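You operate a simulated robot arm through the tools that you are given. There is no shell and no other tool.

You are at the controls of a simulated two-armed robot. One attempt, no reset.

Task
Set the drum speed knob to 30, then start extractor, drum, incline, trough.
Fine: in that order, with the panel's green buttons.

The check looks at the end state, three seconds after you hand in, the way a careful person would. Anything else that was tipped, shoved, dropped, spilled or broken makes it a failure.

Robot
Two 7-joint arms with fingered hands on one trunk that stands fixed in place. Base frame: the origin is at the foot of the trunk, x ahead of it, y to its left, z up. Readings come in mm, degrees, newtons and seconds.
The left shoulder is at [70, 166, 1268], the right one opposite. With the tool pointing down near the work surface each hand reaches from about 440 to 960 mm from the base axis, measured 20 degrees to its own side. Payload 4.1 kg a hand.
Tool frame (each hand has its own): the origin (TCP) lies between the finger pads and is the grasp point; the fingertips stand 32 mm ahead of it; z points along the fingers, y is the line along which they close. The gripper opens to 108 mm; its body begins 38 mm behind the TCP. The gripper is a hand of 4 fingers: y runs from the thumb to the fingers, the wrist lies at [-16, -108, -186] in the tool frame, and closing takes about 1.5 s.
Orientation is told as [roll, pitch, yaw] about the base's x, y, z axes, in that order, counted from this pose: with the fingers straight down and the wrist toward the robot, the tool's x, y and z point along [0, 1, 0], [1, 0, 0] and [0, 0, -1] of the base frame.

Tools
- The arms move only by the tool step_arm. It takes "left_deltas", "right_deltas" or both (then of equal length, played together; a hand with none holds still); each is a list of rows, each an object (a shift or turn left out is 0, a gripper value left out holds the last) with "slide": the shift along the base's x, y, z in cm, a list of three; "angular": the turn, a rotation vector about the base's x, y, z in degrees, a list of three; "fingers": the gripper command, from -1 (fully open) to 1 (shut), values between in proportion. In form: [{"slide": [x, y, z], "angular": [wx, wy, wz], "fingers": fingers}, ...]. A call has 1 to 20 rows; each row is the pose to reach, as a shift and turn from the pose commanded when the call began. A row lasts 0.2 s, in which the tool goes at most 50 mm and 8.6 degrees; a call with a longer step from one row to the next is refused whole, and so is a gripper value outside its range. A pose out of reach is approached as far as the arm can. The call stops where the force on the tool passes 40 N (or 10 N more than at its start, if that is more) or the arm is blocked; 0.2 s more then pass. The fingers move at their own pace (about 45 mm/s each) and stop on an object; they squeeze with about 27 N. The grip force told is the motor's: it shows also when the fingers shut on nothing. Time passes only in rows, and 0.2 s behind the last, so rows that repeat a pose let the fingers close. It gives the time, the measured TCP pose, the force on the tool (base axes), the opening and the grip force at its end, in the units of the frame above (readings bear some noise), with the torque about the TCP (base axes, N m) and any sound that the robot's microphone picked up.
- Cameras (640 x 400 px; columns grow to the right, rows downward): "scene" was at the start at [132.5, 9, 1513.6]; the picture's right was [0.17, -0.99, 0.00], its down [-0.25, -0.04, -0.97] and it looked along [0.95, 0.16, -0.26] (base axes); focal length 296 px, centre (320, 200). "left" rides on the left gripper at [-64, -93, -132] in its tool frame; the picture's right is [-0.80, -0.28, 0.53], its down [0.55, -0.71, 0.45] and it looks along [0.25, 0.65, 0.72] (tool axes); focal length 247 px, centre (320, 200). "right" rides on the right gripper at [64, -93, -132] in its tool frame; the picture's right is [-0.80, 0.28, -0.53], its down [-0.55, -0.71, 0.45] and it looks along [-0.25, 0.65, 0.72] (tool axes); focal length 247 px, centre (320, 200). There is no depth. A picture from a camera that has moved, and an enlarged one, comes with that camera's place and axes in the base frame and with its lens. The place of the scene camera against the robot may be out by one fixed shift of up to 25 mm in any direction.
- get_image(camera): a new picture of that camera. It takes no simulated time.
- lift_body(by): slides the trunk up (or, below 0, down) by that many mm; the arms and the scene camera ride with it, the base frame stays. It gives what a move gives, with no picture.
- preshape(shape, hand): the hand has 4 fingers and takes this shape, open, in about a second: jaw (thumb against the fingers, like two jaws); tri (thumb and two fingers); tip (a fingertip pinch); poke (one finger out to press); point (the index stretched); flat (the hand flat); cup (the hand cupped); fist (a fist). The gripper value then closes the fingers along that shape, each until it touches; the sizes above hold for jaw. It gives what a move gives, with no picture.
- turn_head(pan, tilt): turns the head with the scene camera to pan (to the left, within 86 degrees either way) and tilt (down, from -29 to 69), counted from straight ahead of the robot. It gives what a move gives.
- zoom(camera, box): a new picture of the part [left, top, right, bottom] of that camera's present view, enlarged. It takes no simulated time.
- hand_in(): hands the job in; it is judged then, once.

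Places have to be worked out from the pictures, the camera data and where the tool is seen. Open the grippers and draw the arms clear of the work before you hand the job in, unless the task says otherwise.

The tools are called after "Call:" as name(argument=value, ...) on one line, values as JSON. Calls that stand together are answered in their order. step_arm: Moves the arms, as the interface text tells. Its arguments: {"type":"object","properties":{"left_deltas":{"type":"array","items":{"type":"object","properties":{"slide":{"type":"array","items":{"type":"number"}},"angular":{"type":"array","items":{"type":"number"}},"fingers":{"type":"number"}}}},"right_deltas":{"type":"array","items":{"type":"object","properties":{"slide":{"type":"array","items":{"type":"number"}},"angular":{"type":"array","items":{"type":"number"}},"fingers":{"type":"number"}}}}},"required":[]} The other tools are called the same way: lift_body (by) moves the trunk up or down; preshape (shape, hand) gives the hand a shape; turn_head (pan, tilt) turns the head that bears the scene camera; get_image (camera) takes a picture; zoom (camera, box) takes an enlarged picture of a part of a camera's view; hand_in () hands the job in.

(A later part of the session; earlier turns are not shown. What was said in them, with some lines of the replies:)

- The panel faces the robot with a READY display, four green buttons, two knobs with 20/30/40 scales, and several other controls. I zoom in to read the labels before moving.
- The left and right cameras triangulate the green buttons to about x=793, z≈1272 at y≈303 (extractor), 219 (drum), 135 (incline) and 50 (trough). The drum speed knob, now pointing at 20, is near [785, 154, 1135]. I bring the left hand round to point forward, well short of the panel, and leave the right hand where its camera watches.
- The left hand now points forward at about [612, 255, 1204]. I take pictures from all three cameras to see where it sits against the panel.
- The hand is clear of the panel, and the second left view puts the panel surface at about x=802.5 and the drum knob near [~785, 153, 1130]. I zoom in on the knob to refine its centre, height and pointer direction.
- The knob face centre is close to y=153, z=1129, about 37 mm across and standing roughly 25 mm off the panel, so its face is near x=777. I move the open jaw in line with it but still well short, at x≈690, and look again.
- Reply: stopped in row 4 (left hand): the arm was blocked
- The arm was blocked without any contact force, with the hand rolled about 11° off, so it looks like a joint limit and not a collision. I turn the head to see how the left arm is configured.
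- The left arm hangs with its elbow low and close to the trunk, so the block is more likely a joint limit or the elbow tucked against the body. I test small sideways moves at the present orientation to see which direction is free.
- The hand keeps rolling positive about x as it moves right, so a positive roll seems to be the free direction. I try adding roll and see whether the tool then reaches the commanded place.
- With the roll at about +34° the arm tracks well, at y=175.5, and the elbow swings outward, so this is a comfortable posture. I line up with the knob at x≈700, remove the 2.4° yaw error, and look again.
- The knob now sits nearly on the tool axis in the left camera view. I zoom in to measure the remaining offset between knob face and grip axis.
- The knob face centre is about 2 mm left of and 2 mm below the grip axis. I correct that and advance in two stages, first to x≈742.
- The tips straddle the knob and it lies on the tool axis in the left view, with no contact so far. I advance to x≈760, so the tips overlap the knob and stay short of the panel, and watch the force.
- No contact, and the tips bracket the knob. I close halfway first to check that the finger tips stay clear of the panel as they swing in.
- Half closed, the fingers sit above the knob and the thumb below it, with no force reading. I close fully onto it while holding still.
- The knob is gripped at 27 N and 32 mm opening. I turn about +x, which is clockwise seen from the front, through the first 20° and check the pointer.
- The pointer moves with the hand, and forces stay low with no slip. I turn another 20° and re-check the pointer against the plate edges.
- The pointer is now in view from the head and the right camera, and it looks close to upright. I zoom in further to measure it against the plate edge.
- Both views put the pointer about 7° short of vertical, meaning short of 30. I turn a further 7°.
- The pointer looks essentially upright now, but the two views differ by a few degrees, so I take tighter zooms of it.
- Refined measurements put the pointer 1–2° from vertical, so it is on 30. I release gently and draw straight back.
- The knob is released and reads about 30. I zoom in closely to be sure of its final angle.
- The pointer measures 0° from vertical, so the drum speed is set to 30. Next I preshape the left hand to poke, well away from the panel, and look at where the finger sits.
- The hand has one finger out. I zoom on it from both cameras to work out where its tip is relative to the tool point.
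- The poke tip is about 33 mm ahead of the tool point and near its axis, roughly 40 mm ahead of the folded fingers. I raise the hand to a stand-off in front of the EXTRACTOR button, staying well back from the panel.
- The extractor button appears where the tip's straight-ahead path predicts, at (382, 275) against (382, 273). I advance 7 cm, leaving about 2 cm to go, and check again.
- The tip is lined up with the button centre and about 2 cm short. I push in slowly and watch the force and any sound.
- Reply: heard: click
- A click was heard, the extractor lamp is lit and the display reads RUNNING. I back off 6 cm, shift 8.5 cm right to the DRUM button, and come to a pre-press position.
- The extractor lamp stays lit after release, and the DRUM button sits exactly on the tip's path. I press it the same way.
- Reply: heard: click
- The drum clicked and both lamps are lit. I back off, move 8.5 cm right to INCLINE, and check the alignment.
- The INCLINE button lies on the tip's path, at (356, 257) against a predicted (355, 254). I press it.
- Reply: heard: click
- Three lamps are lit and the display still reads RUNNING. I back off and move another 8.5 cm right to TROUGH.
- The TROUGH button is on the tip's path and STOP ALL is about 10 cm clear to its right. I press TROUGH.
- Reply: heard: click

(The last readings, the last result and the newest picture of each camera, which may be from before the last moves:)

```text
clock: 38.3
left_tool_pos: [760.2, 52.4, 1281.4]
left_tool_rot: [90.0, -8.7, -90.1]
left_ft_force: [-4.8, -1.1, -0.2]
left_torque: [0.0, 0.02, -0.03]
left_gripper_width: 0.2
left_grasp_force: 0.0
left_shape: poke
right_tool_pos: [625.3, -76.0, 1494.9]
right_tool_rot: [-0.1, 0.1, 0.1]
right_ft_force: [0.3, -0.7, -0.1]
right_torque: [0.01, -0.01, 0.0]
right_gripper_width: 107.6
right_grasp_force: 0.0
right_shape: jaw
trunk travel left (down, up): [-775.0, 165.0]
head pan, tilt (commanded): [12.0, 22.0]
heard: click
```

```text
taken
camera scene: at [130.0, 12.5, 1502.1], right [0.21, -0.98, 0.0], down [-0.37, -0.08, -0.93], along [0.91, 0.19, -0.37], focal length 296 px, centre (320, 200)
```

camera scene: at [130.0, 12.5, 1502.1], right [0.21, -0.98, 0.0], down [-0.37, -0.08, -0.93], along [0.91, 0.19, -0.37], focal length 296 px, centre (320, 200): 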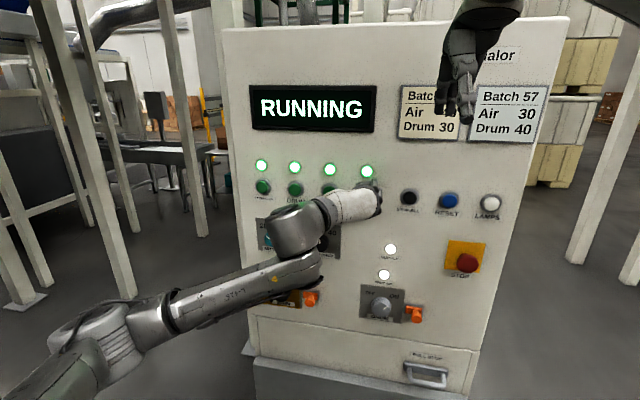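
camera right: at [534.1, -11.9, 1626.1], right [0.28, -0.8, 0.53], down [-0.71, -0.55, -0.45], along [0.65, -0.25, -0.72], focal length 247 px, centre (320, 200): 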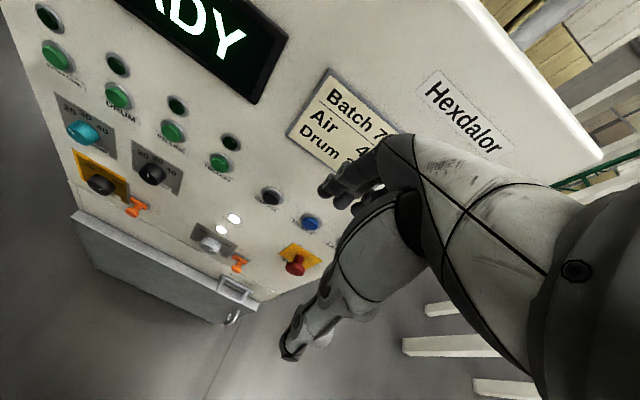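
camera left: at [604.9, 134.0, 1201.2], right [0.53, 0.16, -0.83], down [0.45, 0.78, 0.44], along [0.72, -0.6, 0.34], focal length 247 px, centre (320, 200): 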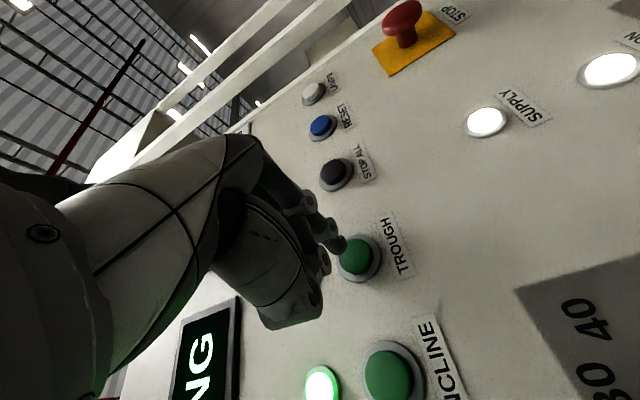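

All four lamps are lit and the display reads RUNNING. I withdraw straight back, then move the left hand away to the side and clear of the panel.

Call:
step_arm(left_deltas=[{"slide": [-1.5, 0, 0]}, {"slide": [-4, 0, 0]}, {"slide": [-7, 0, 0]}, {"slide": [-10, 0, 0]}, {"slide": [-11, 4, 0]}, {"slide": [-12, 8, 0]}, {"slide": [-13, 12, 0]}, {"slide": [-14, 16, 0]}, {"slide": [-15, 20, 0]}, {"slide": [-16, 24, 0]}, {"slide": [-17, 27, 0]}, {"slide": [-17, 27, 0]}, {"slide": [-17, 27, 0]}])

Call:
preshape(hand="left", shape="jaw")

Call:
get_image(camera="scene")

Call:
zoom(camera="scene", box=[240, 70, 400, 170])

Call:
zoom(camera="scene", box=[240, 150, 400, 260])

Call:
get_image(camera="right")

```text
clock: 40.9
left_tool_pos: [596.5, 313.1, 1298.1]
left_tool_rot: [92.0, -8.8, -90.1]
left_ft_force: [-17.3, 8.2, -19.4]
left_torque: [-0.42, -1.5, -0.14]
left_gripper_width: 0.0
left_grasp_force: 0.0
left_shape: poke
right_tool_pos: [635.9, -79.9, 1491.9]
right_tool_rot: [0.6, -0.1, 1.4]
right_ft_force: [-0.9, 2.5, 1.3]
right_torque: [-0.21, -0.05, 0.01]
right_gripper_width: 108.0
right_grasp_force: 0.0
right_shape: jaw
trunk travel left (down, up): [-775.0, 165.0]
head pan, tilt (commanded): [12.0, 22.0]
stopped in row 13 (left hand): the arm was blocked; the commanded pose is now the measured one
```

```text
clock: 41.8
left_tool_pos: [583.6, 328.1, 1347.9]
left_tool_rot: [99.7, -6.0, -87.7]
left_ft_force: [1.0, 1.5, -2.6]
left_torque: [-0.04, -0.19, -0.08]
left_gripper_width: 107.7
left_grasp_force: 0.0
left_shape: jaw
right_tool_pos: [638.7, -57.6, 1492.9]
right_tool_rot: [0.1, 0.2, 4.5]
right_ft_force: [-2.9, -3.2, -1.5]
right_torque: [0.19, -0.22, -0.02]
right_gripper_width: 108.0
right_grasp_force: 0.0
right_shape: jaw
trunk travel left (down, up): [-775.0, 165.0]
head pan, tilt (commanded): [12.0, 22.0]
```

```text
taken
camera scene: at [178.6, 77.8, 1500.7], right [-0.04, -1.0, 0.0], down [-0.39, 0.02, -0.92], along [0.92, -0.04, -0.39], focal length 296 px, centre (320, 200)
```

scene: 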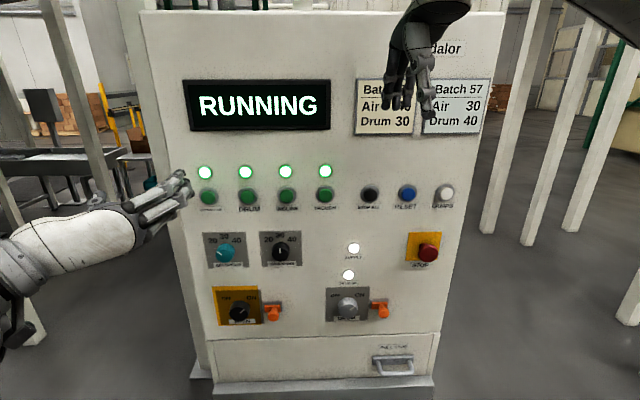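

```text
4.00 times, centred on (320, 120) of scene
camera zoom: at [178.6, 77.8, 1500.7], right [-0.04, -1.0, 0.0], down [-0.39, 0.02, -0.92], along [0.92, -0.04, -0.39], focal length 1186 px, centre (320, 520)
```

zoom: 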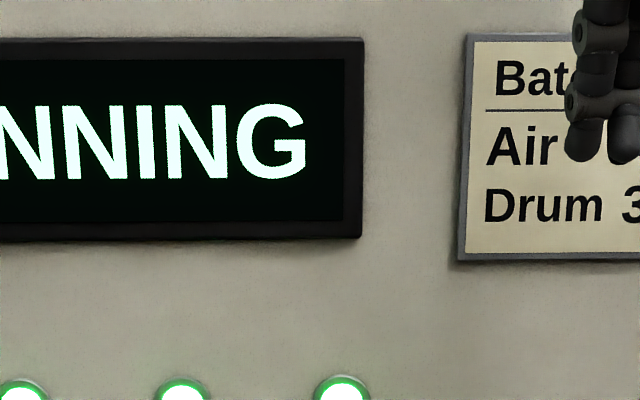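

```text
3.64 times, centred on (320, 205) of scene
camera zoom: at [178.6, 77.8, 1500.7], right [-0.04, -1.0, 0.0], down [-0.39, 0.02, -0.92], along [0.92, -0.04, -0.39], focal length 1078 px, centre (320, 182)
```

zoom: 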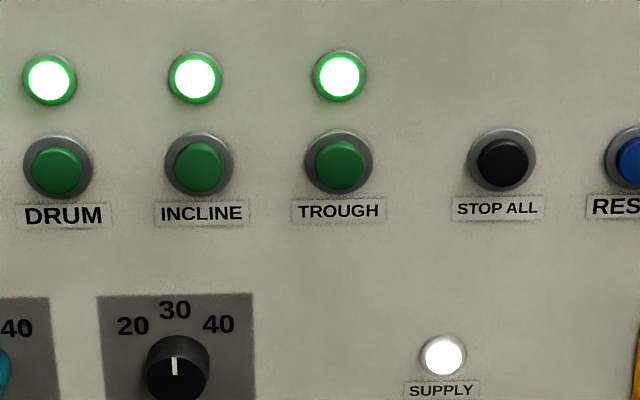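

```text
taken
camera right: at [541.3, -0.5, 1624.7], right [0.35, -0.77, 0.53], down [-0.66, -0.6, -0.45], along [0.66, -0.2, -0.72], focal length 247 px, centre (320, 200)
```

right: 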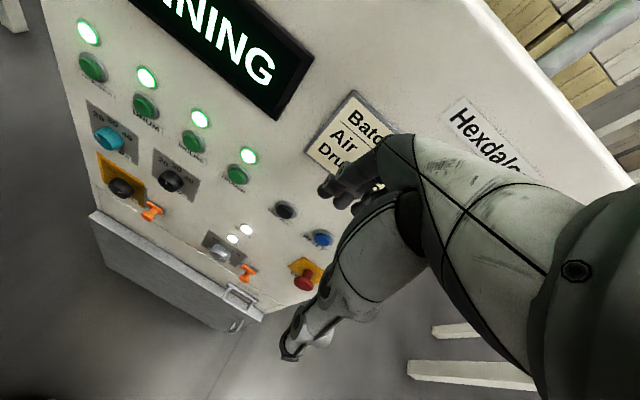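

All four lamps are lit and the knob still reads 30, but the last retreat was blocked and the head camera and trunk have been pushed from their usual place. Something on the left arm is pressing on the robot or a neighbour, so I look before moving anything.

Call:
get_image(camera="left")

Call:
get_image(camera="scene")

```text
taken
camera left: at [460.6, 405.2, 1252.2], right [0.65, 0.23, -0.72], down [0.32, 0.78, 0.54], along [0.69, -0.58, 0.43], focal length 247 px, centre (320, 200)
```

left: 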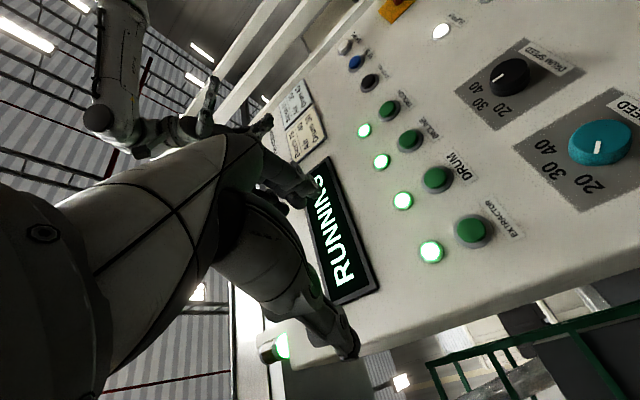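

```text
taken
camera scene: at [178.6, 77.8, 1500.7], right [-0.04, -1.0, 0.0], down [-0.39, 0.02, -0.92], along [0.92, -0.04, -0.39], focal length 296 px, centre (320, 200)
```

scene: 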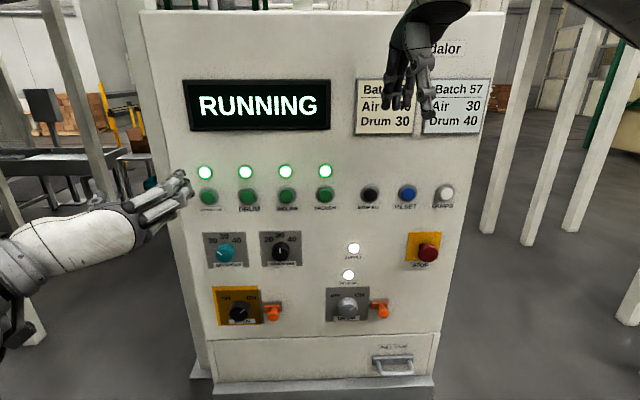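

The scene is steady but the trunk stays displaced. I hold still for a second to see whether the readings settle, before choosing a direction to unwind.

Call:
step_arm(left_deltas=[{"slide": [0, 0, 0], "fingers": -1}, {"slide": [0, 0, 0], "fingers": -1}])

Call:
get_image(camera="scene")

```text
clock: 42.1
left_tool_pos: [646.8, 372.6, 1325.4]
left_tool_rot: [98.5, -4.1, -89.4]
left_ft_force: [11.5, 15.8, 46.9]
left_torque: [-0.21, 2.79, -0.64]
left_gripper_width: 107.9
left_grasp_force: 0.1
left_shape: jaw
right_tool_pos: [717.4, -37.1, 1465.4]
right_tool_rot: [1.6, 3.0, 14.5]
right_ft_force: [-3.6, 6.1, -0.4]
right_torque: [-0.5, -0.31, -0.14]
right_gripper_width: 107.6
right_grasp_force: 0.0
right_shape: jaw
trunk travel left (down, up): [-775.0, 165.0]
head pan, tilt (commanded): [12.0, 22.0]
stopped in row 1 (left hand): the arm was blocked; the commanded pose is now the measured one
```

```text
taken
camera scene: at [306.2, 78.6, 1495.3], right [-0.2, -0.98, 0.0], down [-0.44, 0.1, -0.89], along [0.87, -0.18, -0.45], focal length 296 px, centre (320, 200)
```

scene: 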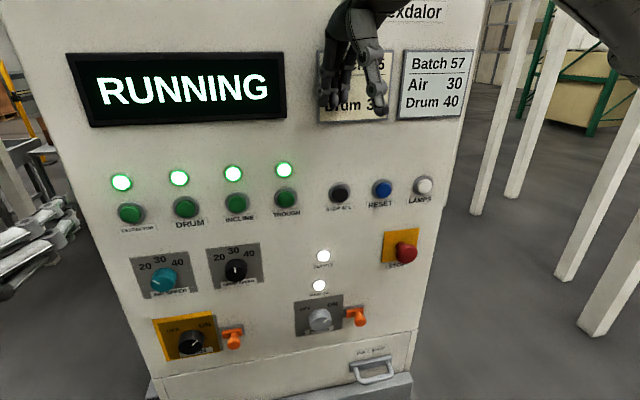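

The trunk is still being displaced and the right hand has drifted toward the panel, so I must find the cause before any more time passes. I take pictures from both hand cameras, which costs no time.

Call:
get_image(camera="left")

Call:
get_image(camera="right")

Call:
zoom(camera="scene", box=[0, 150, 320, 400])

Call:
zoom(camera="scene", box=[300, 0, 460, 130])

```text
taken
camera left: at [525.3, 457.0, 1233.8], right [0.64, 0.24, -0.73], down [0.35, 0.75, 0.56], along [0.68, -0.62, 0.4], focal length 247 px, centre (320, 200)
```

left: 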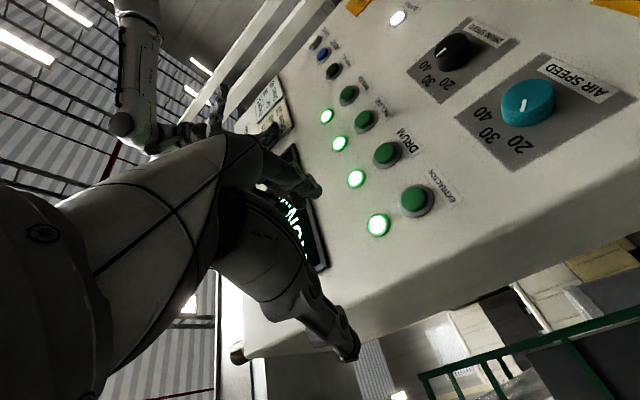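

```text
taken
camera right: at [619.3, -0.1, 1604.0], right [0.5, -0.71, 0.49], down [-0.57, -0.7, -0.43], along [0.65, -0.07, -0.76], focal length 247 px, centre (320, 200)
```

right: 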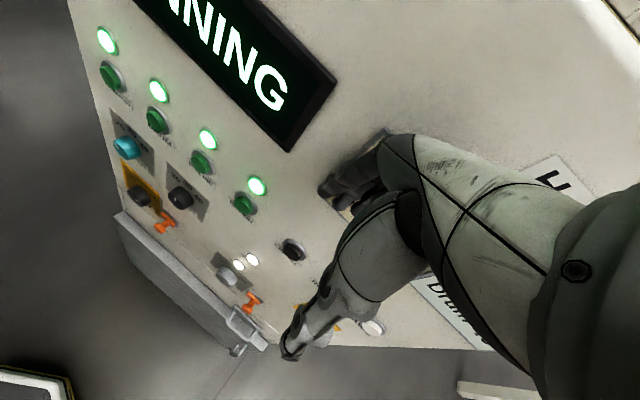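

```text
1.60 times, centred on (160, 275) of scene
camera zoom: at [306.2, 78.6, 1495.3], right [-0.2, -0.98, 0.0], down [-0.44, 0.1, -0.89], along [0.87, -0.18, -0.45], focal length 474 px, centre (576, 80)
```

zoom: 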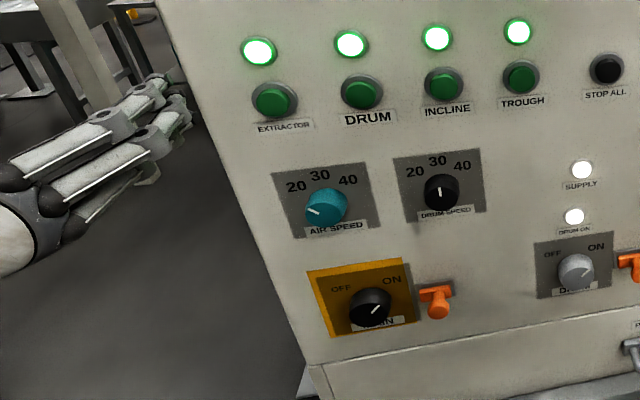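

```text
3.08 times, centred on (380, 65) of scene
camera zoom: at [306.2, 78.6, 1495.3], right [-0.2, -0.98, 0.0], down [-0.44, 0.1, -0.89], along [0.87, -0.18, -0.45], focal length 912 px, centre (135, 615)
```

zoom: 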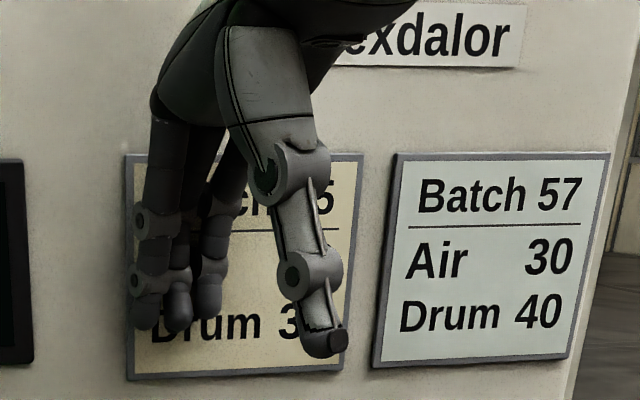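

The panel itself has not moved (extractor still computes to [794, 302, 1270]), but the trunk is swaying, apparently after the left arm folded up too tightly. I hold both arms still for one short row so it can settle, and read the result.

Call:
step_arm(left_deltas=[{"slide": [0, 0, 0]}], right_deltas=[{"slide": [0, 0, 0]}])

Call:
get_image(camera="scene")

```text
clock: 42.4
left_tool_pos: [547.9, 472.9, 1475.8]
left_tool_rot: [116.2, -19.6, -112.2]
left_ft_force: [10.0, 29.4, 10.1]
left_torque: [0.77, 0.39, -2.5]
left_gripper_width: 106.7
left_grasp_force: 0.0
left_shape: jaw
right_tool_pos: [494.3, 49.2, 1533.8]
right_tool_rot: [-2.7, -4.1, 34.0]
right_ft_force: [-3.8, -7.4, 5.5]
right_torque: [0.54, -0.22, 0.16]
right_gripper_width: 107.8
right_grasp_force: 0.0
right_shape: jaw
trunk travel left (down, up): [-775.0, 165.0]
head pan, tilt (commanded): [12.0, 22.0]
stopped in row 1 (left hand): the arm was blocked; the commanded pose is now the measured one
```

```text
taken
camera scene: at [272.6, 120.0, 1504.1], right [-0.48, -0.87, -0.02], down [-0.33, 0.21, -0.92], along [0.81, -0.44, -0.39], focal length 296 px, centre (320, 200)
```

scene: 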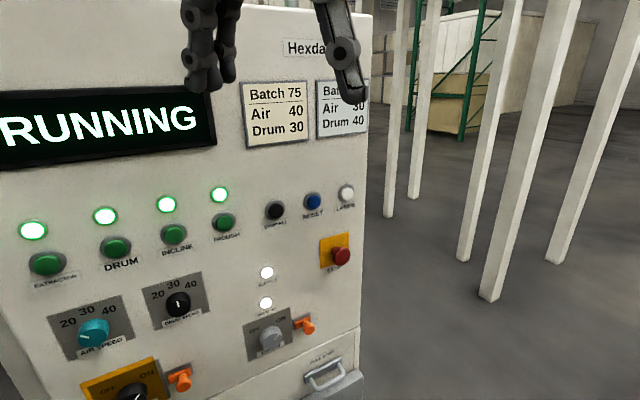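

The sway has grown worse: the trunk is yawed about 40° and both hands are displaced. I take the free pictures again to find what the left arm is jammed on.

Call:
get_image(camera="left")

Call:
get_image(camera="right")

```text
taken
camera left: at [483.2, 551.3, 1334.0], right [0.81, -0.21, -0.55], down [0.49, 0.77, 0.42], along [0.33, -0.6, 0.72], focal length 247 px, centre (320, 200)
```

left: 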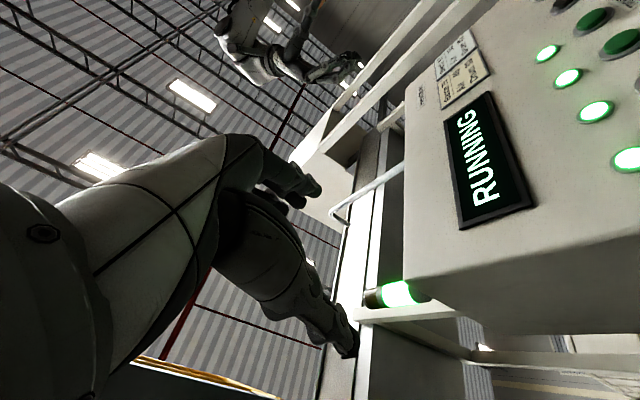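

```text
taken
camera right: at [371.4, 51.9, 1656.4], right [0.63, -0.51, 0.59], down [-0.24, -0.85, -0.47], along [0.74, 0.16, -0.66], focal length 247 px, centre (320, 200)
```

right: 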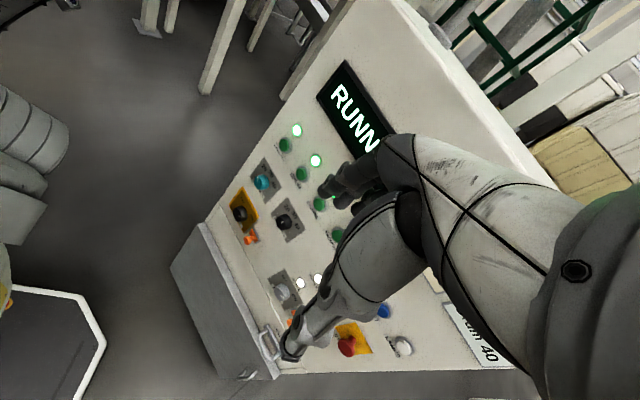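

Commanding a hold through step_arm makes the swaying worse, since each stop resets the commanded pose. I let time pass without arm commands by re-issuing the current head angles, and see whether it calms.

Call:
turn_head(pan=12, tilt=22)

Call:
get_image(camera="scene")

```text
clock: 43.0
left_tool_pos: [557.1, 575.3, 1439.3]
left_tool_rot: [109.1, -35.9, -103.2]
left_ft_force: [0.3, 2.8, 3.1]
left_torque: [0.07, 0.13, -0.12]
left_gripper_width: 108.1
left_grasp_force: 0.1
left_shape: jaw
right_tool_pos: [517.8, 62.8, 1523.0]
right_tool_rot: [0.6, -2.2, 35.7]
right_ft_force: [0.3, -0.4, 2.1]
right_torque: [-0.05, -0.03, 0.02]
right_gripper_width: 108.1
right_grasp_force: 0.1
right_shape: jaw
trunk travel left (down, up): [-775.0, 165.0]
head pan, tilt (commanded): [12.0, 22.0]
```

```text
taken
camera scene: at [279.7, 220.7, 1503.5], right [-0.49, -0.87, 0.06], down [-0.37, 0.14, -0.92], along [0.79, -0.47, -0.39], focal length 296 px, centre (320, 200)
```

scene: 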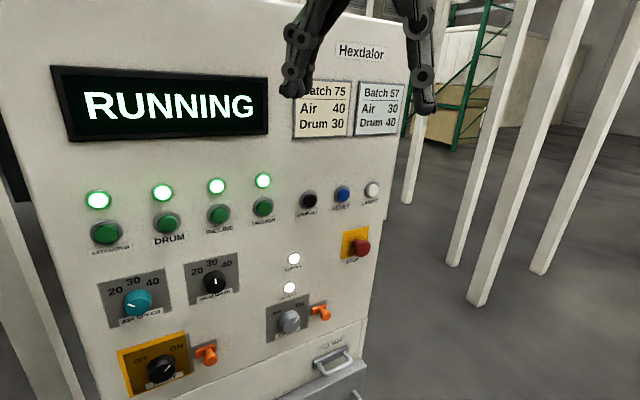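

The passive second was much calmer: forces are near zero and the display still shows all four running. I wait passively once more.

Call:
turn_head(pan=12, tilt=22)

Call:
get_image(camera="scene")

Call:
get_image(camera="left")

Call:
get_image(camera="right")

```text
clock: 43.6
left_tool_pos: [520.8, 429.9, 1384.1]
left_tool_rot: [100.7, -8.8, -107.8]
left_ft_force: [10.1, -11.2, -9.3]
left_torque: [-0.39, -0.66, 0.61]
left_gripper_width: 108.1
left_grasp_force: 0.1
left_shape: jaw
right_tool_pos: [397.7, 226.0, 1651.2]
right_tool_rot: [-8.3, -7.3, 29.4]
right_ft_force: [-3.6, 44.9, 29.1]
right_torque: [-4.14, 0.36, -1.49]
right_gripper_width: 107.9
right_grasp_force: 0.1
right_shape: jaw
trunk travel left (down, up): [-775.0, 165.0]
head pan, tilt (commanded): [12.0, 22.0]
```

```text
taken
camera scene: at [97.7, 203.2, 1496.2], right [-0.73, -0.68, 0.01], down [-0.28, 0.29, -0.92], along [0.62, -0.67, -0.4], focal length 296 px, centre (320, 200)
```

scene: 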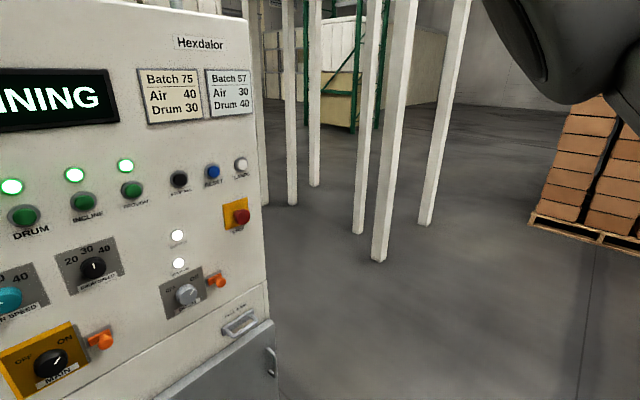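

```text
taken
camera left: at [432.4, 538.5, 1282.9], right [0.69, -0.04, -0.72], down [0.56, 0.65, 0.51], along [0.45, -0.76, 0.47], focal length 247 px, centre (320, 200)
```

left: 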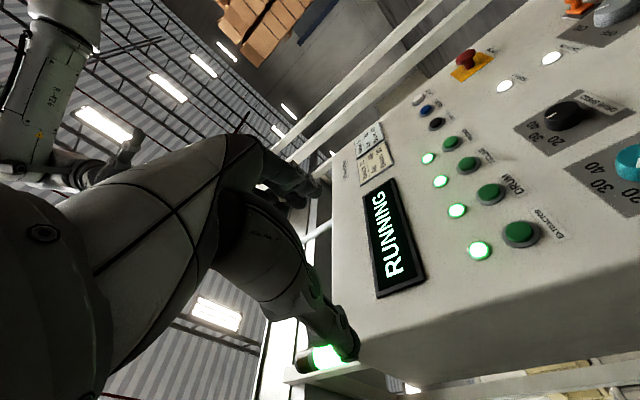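

```text
taken
camera right: at [264.2, 245.1, 1759.8], right [0.52, -0.52, 0.67], down [-0.27, -0.85, -0.45], along [0.81, 0.05, -0.59], focal length 247 px, centre (320, 200)
```

right: 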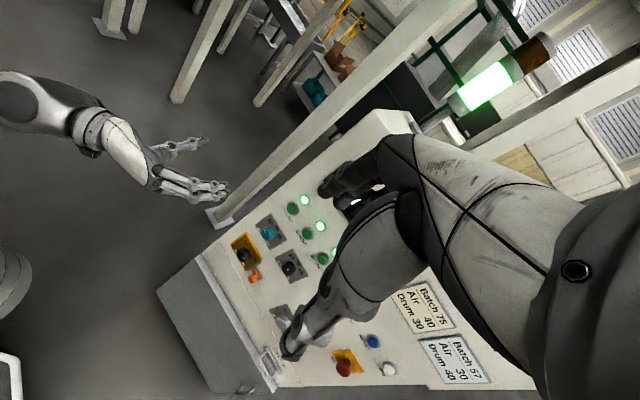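

The cause now looks clear: both hands hold their poses in the world frame, so as the base yaws clockwise the right arm keeps reaching across and drives the turn further. I swing the right hand back around to the robot's own right, away from the panel, while the left holds.

Call:
step_arm(right_deltas=[{"slide": [-3.3, -3.5, 0], "angular": [0, 0, -8]}, {"slide": [-6.6, -7, 0], "angular": [0, 0, -16]}, {"slide": [-9.9, -10.5, 0], "angular": [0, 0, -24]}, {"slide": [-13.2, -14, 0], "angular": [0, 0, -32]}, {"slide": [-16.5, -17.5, 0], "angular": [0, 0, -40]}])

Call:
get_image(camera="scene")

Call:
get_image(camera="right")

Call:
get_image(camera="left")

```text
clock: 44.0
left_tool_pos: [490.8, 523.2, 1378.9]
left_tool_rot: [84.5, -7.5, -102.5]
left_ft_force: [-23.6, 7.0, 1.5]
left_torque: [-0.23, -0.32, 0.59]
left_gripper_width: 108.1
left_grasp_force: 0.0
left_shape: jaw
right_tool_pos: [396.4, 312.2, 1648.0]
right_tool_rot: [1.8, -5.3, 78.1]
right_ft_force: [-10.9, 2.0, -2.7]
right_torque: [-0.11, -0.84, -0.3]
right_gripper_width: 108.0
right_grasp_force: 0.1
right_shape: jaw
trunk travel left (down, up): [-775.0, 165.0]
head pan, tilt (commanded): [12.0, 22.0]
stopped in row 1 (left hand): the arm was blocked; the commanded pose is now the measured one
```

```text
taken
camera scene: at [221.8, 280.0, 1506.8], right [-0.72, -0.68, 0.12], down [-0.37, 0.23, -0.9], along [0.58, -0.7, -0.42], focal length 296 px, centre (320, 200)
```

scene: 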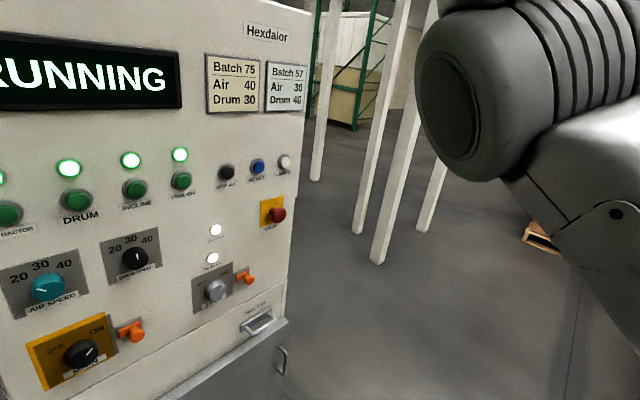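

```text
taken
camera right: at [316.5, 221.9, 1772.2], right [0.84, 0.06, 0.53], down [0.39, -0.76, -0.53], along [0.37, 0.65, -0.66], focal length 247 px, centre (320, 200)
```

right: 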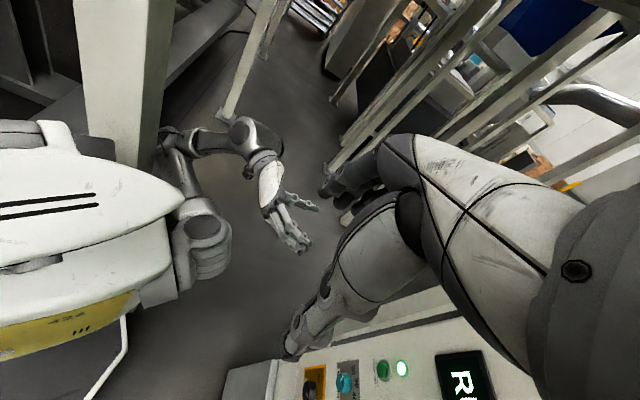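

```text
taken
camera left: at [374.9, 635.6, 1316.7], right [0.48, 0.07, -0.88], down [0.65, 0.64, 0.41], along [0.59, -0.77, 0.26], focal length 247 px, centre (320, 200)
```

left: 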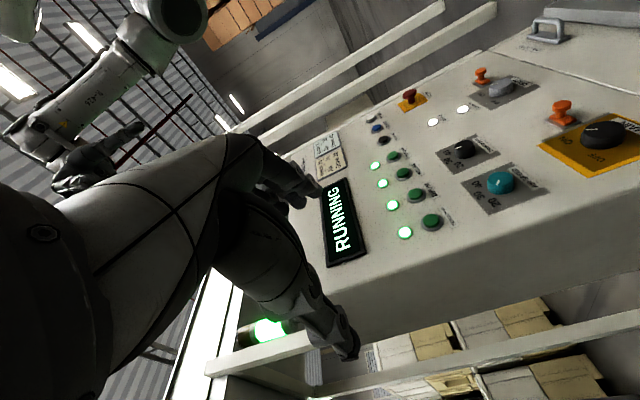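

The right camera now shows the real cause: the left elbow has come up against a white column behind the robot's left side and is pushing the robot off it. I bring the left hand forward of the robot (toward −y) to pull the elbow off the column, with the right hand swinging back the same way.

Call:
step_arm(left_deltas=[{"slide": [0.5, -4.5, 0]}, {"slide": [1, -9, 0]}, {"slide": [1.5, -13.5, 0]}, {"slide": [2, -18, 0]}, {"slide": [2.5, -22, 0]}], right_deltas=[{"slide": [-1, -4.5, 0], "angular": [0, 0, -8]}, {"slide": [-2, -9, 0], "angular": [0, 0, -16]}, {"slide": [-3, -13.5, 0], "angular": [0, 0, -24]}, {"slide": [-4, -18, 0], "angular": [0, 0, -32]}, {"slide": [-5, -22, 0], "angular": [0, 0, -40]}])

Call:
get_image(camera="scene")

Call:
get_image(camera="right")

Call:
get_image(camera="left")

```text
clock: 44.3
left_tool_pos: [465.5, 749.1, 1380.7]
left_tool_rot: [85.0, -22.4, -76.9]
left_ft_force: [13.8, -2.2, 29.0]
left_torque: [0.76, 2.85, -0.48]
left_gripper_width: 108.1
left_grasp_force: 0.1
left_shape: jaw
left hand out of reach, approached as far as the arm can: row 1
right_tool_pos: [552.8, 295.0, 1661.9]
right_tool_rot: [22.6, -19.2, 90.6]
right_ft_force: [10.1, -20.7, -16.6]
right_torque: [2.2, 1.38, -0.47]
right_gripper_width: 107.6
right_grasp_force: 0.0
right_shape: jaw
trunk travel left (down, up): [-775.0, 165.0]
head pan, tilt (commanded): [12.0, 22.0]
stopped in row 1 (left hand): the arm was blocked; the commanded pose is now the measured one
```

```text
taken
camera scene: at [388.0, 416.9, 1489.6], right [-0.53, -0.81, 0.24], down [-0.49, 0.06, -0.87], along [0.69, -0.58, -0.43], focal length 296 px, centre (320, 200)
```

scene: 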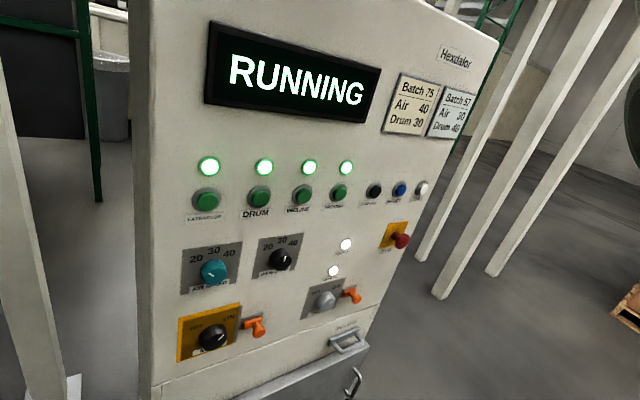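

```text
taken
camera right: at [545.5, 160.1, 1770.8], right [0.94, 0.22, 0.27], down [0.34, -0.46, -0.82], along [-0.05, 0.86, -0.5], focal length 247 px, centre (320, 200)
```

right: 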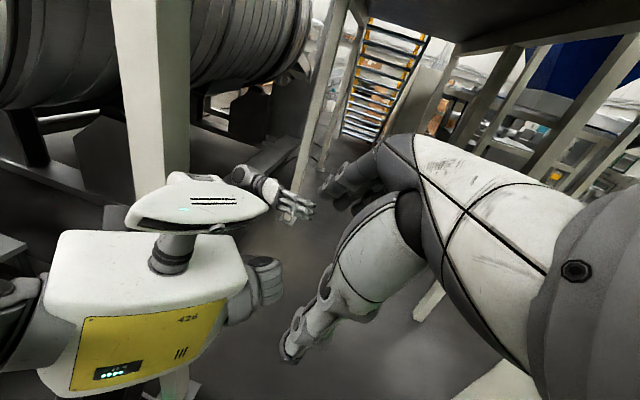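

```text
taken
camera left: at [317.7, 781.3, 1296.8], right [0.46, 0.05, -0.89], down [0.29, 0.94, 0.2], along [0.84, -0.35, 0.42], focal length 247 px, centre (320, 200)
```

left: 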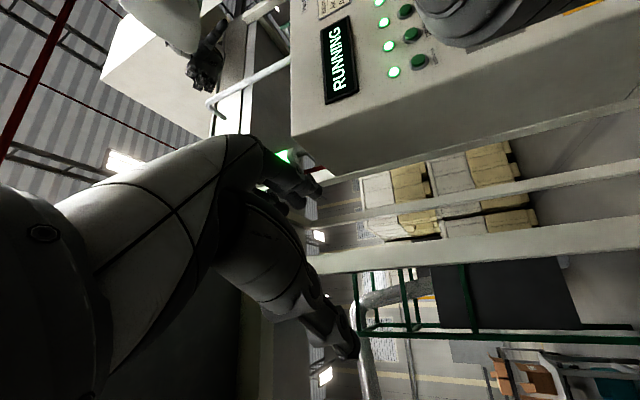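

The robot is leaning and still moving, but the panel shows RUNNING with four lamps and the knob at 30. I let a short time pass without arm commands and re-read, since the last stop reset the commanded poses to the measured ones.

Call:
turn_head(pan=12, tilt=22)

Call:
get_image(camera="scene")

Call:
get_image(camera="right")

Call:
get_image(camera="left")

```text
clock: 44.9
left_tool_pos: [296.3, 871.0, 1341.6]
left_tool_rot: [86.9, -21.3, -81.0]
left_ft_force: [0.7, 0.4, -0.5]
left_torque: [0.0, 0.0, 0.02]
left_gripper_width: 108.2
left_grasp_force: 0.1
left_shape: jaw
right_tool_pos: [502.3, 416.2, 1694.2]
right_tool_rot: [10.1, -16.9, 117.6]
right_ft_force: [-4.9, -2.5, 1.6]
right_torque: [0.11, -0.34, -0.17]
right_gripper_width: 107.9
right_grasp_force: 0.2
right_shape: jaw
trunk travel left (down, up): [-775.0, 165.0]
head pan, tilt (commanded): [12.0, 22.0]
```

```text
taken
camera scene: at [434.4, 504.1, 1476.2], right [-0.39, -0.88, 0.29], down [-0.5, -0.06, -0.86], along [0.77, -0.48, -0.41], focal length 296 px, centre (320, 200)
```

scene: 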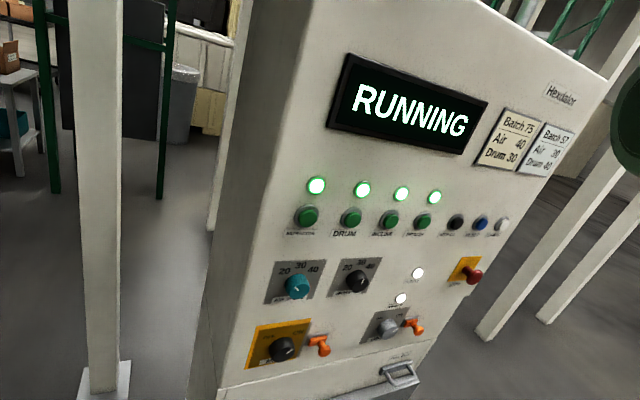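

```text
taken
camera right: at [526.6, 283.0, 1802.6], right [0.71, 0.55, 0.45], down [0.65, -0.25, -0.72], along [-0.28, 0.8, -0.53], focal length 247 px, centre (320, 200)
```

right: 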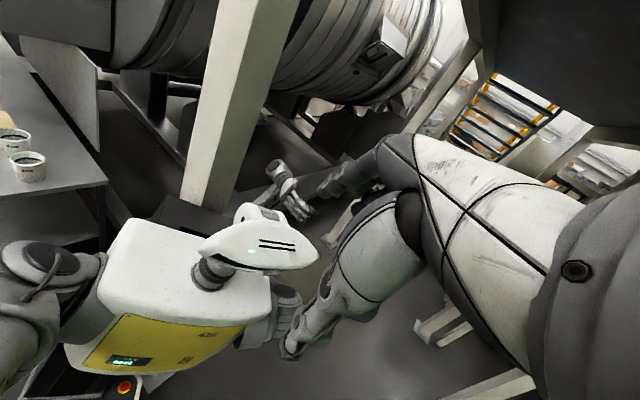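

```text
taken
camera left: at [153.1, 913.3, 1253.8], right [0.49, 0.04, -0.87], down [0.34, 0.91, 0.23], along [0.8, -0.41, 0.43], focal length 247 px, centre (320, 200)
```

left: 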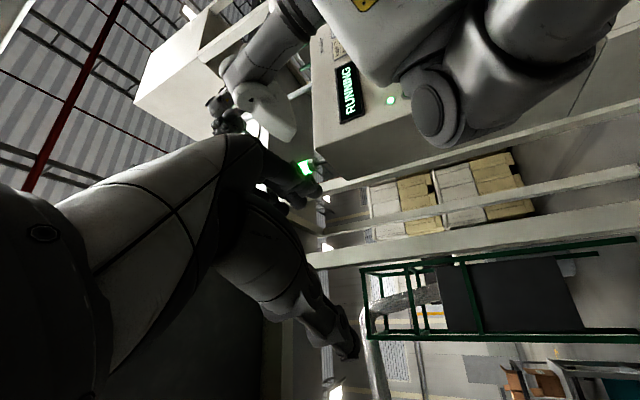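

Forces are nearly zero now and the motion has slowed, though the robot leans left near a column at about [97, 650]. I wait passively once more to see if it comes to rest.

Call:
turn_head(pan=12, tilt=22)

Call:
get_image(camera="scene")

Call:
get_image(camera="right")

```text
clock: 45.5
left_tool_pos: [301.4, 867.6, 1339.9]
left_tool_rot: [86.7, -21.3, -81.6]
left_ft_force: [-0.5, 0.7, -0.9]
left_torque: [-0.02, 0.0, -0.03]
left_gripper_width: 107.7
left_grasp_force: 0.2
left_shape: jaw
right_tool_pos: [501.2, 410.0, 1694.7]
right_tool_rot: [9.8, -17.0, 117.0]
right_ft_force: [0.8, 0.5, 1.3]
right_torque: [-0.03, -0.05, 0.02]
right_gripper_width: 107.9
right_grasp_force: 0.1
right_shape: jaw
trunk travel left (down, up): [-775.0, 165.0]
head pan, tilt (commanded): [12.0, 22.0]
```

```text
taken
camera scene: at [431.4, 497.5, 1475.9], right [-0.41, -0.87, 0.29], down [-0.5, -0.05, -0.86], along [0.76, -0.5, -0.41], focal length 296 px, centre (320, 200)
```

scene: 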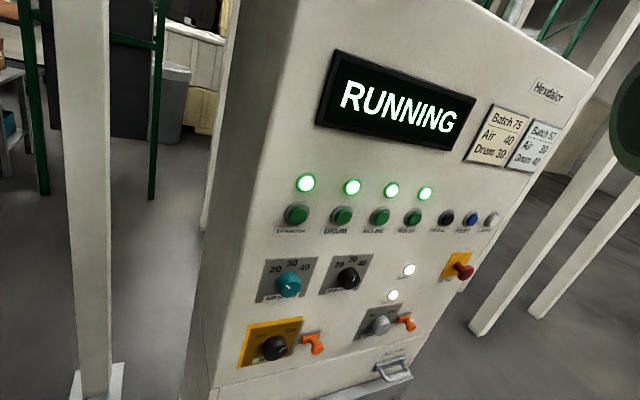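

```text
taken
camera right: at [522.2, 276.9, 1801.6], right [0.71, 0.54, 0.46], down [0.65, -0.25, -0.72], along [-0.27, 0.81, -0.53], focal length 247 px, centre (320, 200)
```

right: 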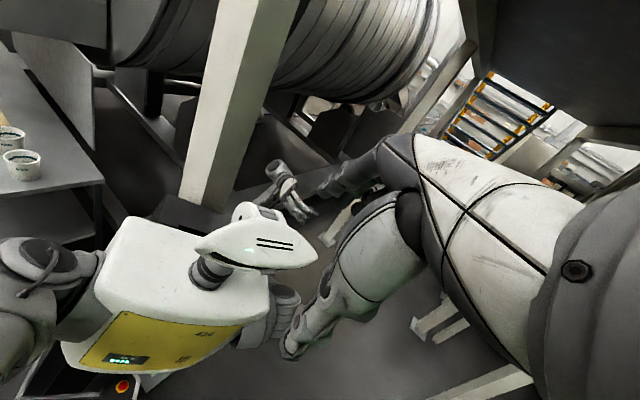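

Everything is now at rest: forces are near zero, positions barely change, and the panel still shows RUNNING with four lamps. I zoom in, at no time cost, on the panel, the left arm by the column and the nearby bench to see whether anything is touching.

Call:
zoom(camera="right", box=[170, 130, 380, 370])

Call:
zoom(camera="right", box=[0, 100, 240, 400])

Call:
get_image(camera="left")

Call:
zoom(camera="scene", box=[240, 150, 500, 380])

```text
1.67 times, centred on (275, 250) of right
camera zoom: at [522.2, 276.9, 1801.6], right [0.71, 0.54, 0.46], down [0.65, -0.25, -0.72], along [-0.27, 0.81, -0.53], focal length 412 px, centre (395, 117)
```

zoom: 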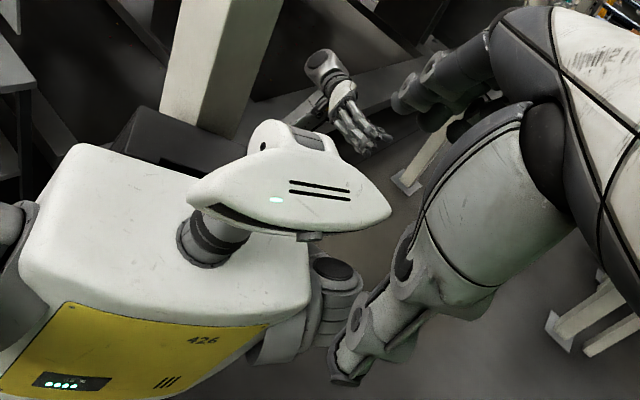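

```text
1.33 times, centred on (120, 250) of right
camera zoom: at [522.2, 276.9, 1801.6], right [0.71, 0.54, 0.46], down [0.65, -0.25, -0.72], along [-0.27, 0.81, -0.53], focal length 329 px, centre (587, 133)
```

zoom: 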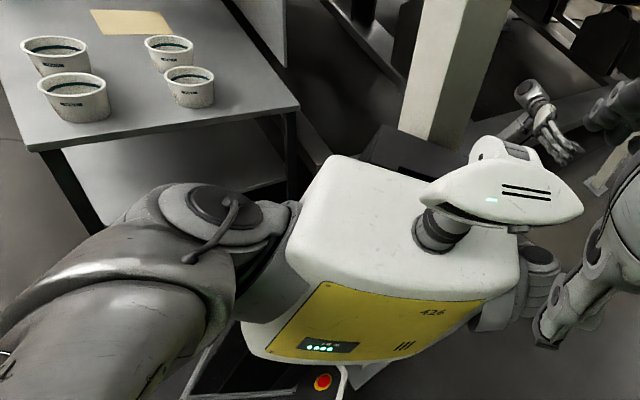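

```text
taken
camera left: at [159.5, 912.3, 1253.4], right [0.48, 0.03, -0.87], down [0.35, 0.91, 0.23], along [0.8, -0.42, 0.43], focal length 247 px, centre (320, 200)
```

left: 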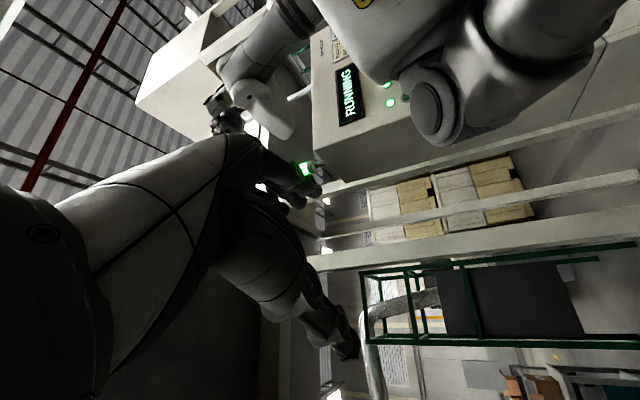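

```text
1.74 times, centred on (370, 265) of scene
camera zoom: at [431.4, 497.5, 1475.9], right [-0.41, -0.87, 0.29], down [-0.5, -0.05, -0.86], along [0.76, -0.5, -0.41], focal length 516 px, centre (233, 87)
```

zoom: 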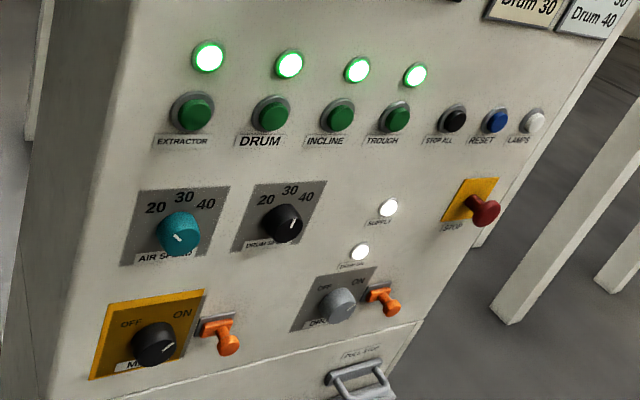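

The panel reads correctly: four lamps lit, knob on 30, and every other control as before; the bench cups stand upright. Both grippers are open and both hands are at least 30 cm from the panel. I make one last passive check that it really is at rest.

Call:
turn_head(pan=12, tilt=22)

Call:
get_image(camera="scene")

Call:
zoom(camera="scene", box=[300, 240, 400, 310])

```text
clock: 46.1
left_tool_pos: [304.6, 866.6, 1340.2]
left_tool_rot: [86.5, -21.3, -81.8]
left_ft_force: [-0.3, -0.1, -0.4]
left_torque: [0.0, 0.0, -0.01]
left_gripper_width: 108.2
left_grasp_force: 0.1
left_shape: jaw
right_tool_pos: [503.7, 410.6, 1693.4]
right_tool_rot: [9.5, -16.6, 116.3]
right_ft_force: [-0.2, -0.4, 0.1]
right_torque: [-0.01, -0.01, 0.02]
right_gripper_width: 108.1
right_grasp_force: 0.0
right_shape: jaw
trunk travel left (down, up): [-775.0, 165.0]
head pan, tilt (commanded): [12.0, 22.0]
```

```text
taken
camera scene: at [430.6, 495.9, 1475.8], right [-0.41, -0.86, 0.29], down [-0.5, -0.05, -0.86], along [0.76, -0.5, -0.41], focal length 296 px, centre (320, 200)
```

scene: 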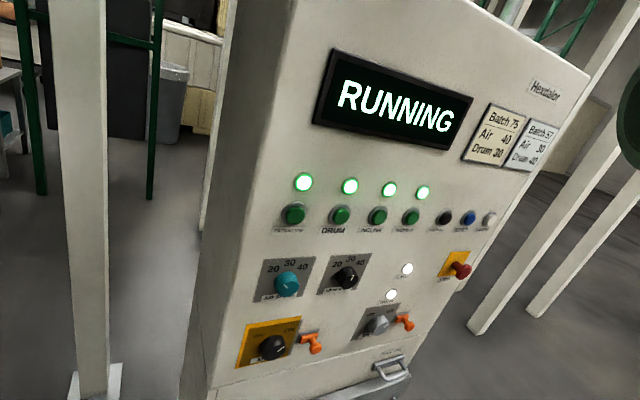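

```text
5.71 times, centred on (350, 275) of scene
camera zoom: at [430.6, 495.9, 1475.8], right [-0.41, -0.86, 0.29], down [-0.5, -0.05, -0.86], along [0.76, -0.5, -0.41], focal length 1694 px, centre (149, -229)
```

zoom: 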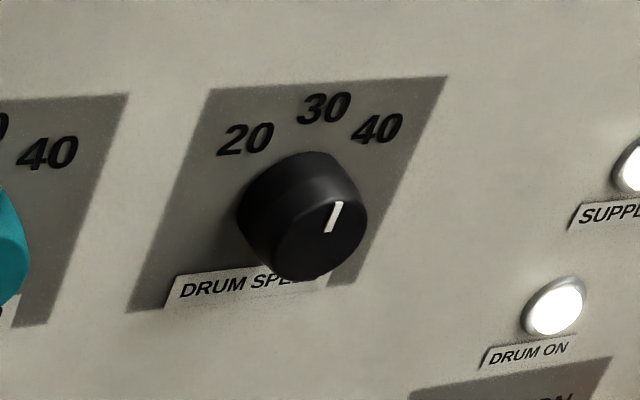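

The robot is at rest (drift under 3 mm in 0.6 s), the pointer stands parallel to the plate edges at 30, and all four lamps are lit with the display at RUNNING. Another arm move risks the column again, so I hand the job in here.

Call:
hand_in()

```text
The job is handed in.
```

The panel is set as you asked: the drum speed knob is on 30. Extractor, drum, incline and trough are all running, started in that order with the green buttons. But after the last press the robot itself was pushed out of place, and I handed in with it displaced.

**Panel:**
- The knob pointer measured within 1° of vertical on 30 after I let go, and it still read 30 at the end.
- Each green button clicked and its lamp came on in turn. At hand-in all four lamps were lit and the display read RUNNING.
- The other controls looked unchanged.

**What went wrong:** As I drew the left arm back, it was blocked, most likely with its elbow against the white column to the robot's left. The robot was then thrown about for roughly four seconds. My first tries at steadying it by commanding the arms did not help, and the swaying grew. It came to rest once I stopped commanding the arms.

**Where it ended up:** The robot now stands about half a metre from where it started, turned roughly 45° to its right and leaning about 17°. I did not try to straighten it, because another arm move could have hit the column or the panel.

- **Arms at hand-in:** Both grippers were open and both hands about 30 cm or more from the panel. The robot had been nearly still for over a second.
- **Surroundings:** I saw nothing else knocked over, and the cups on the bench behind were upright. I could not see all around the robot. The right hand also read about 45 N once during the swaying, from a contact I could not identify.
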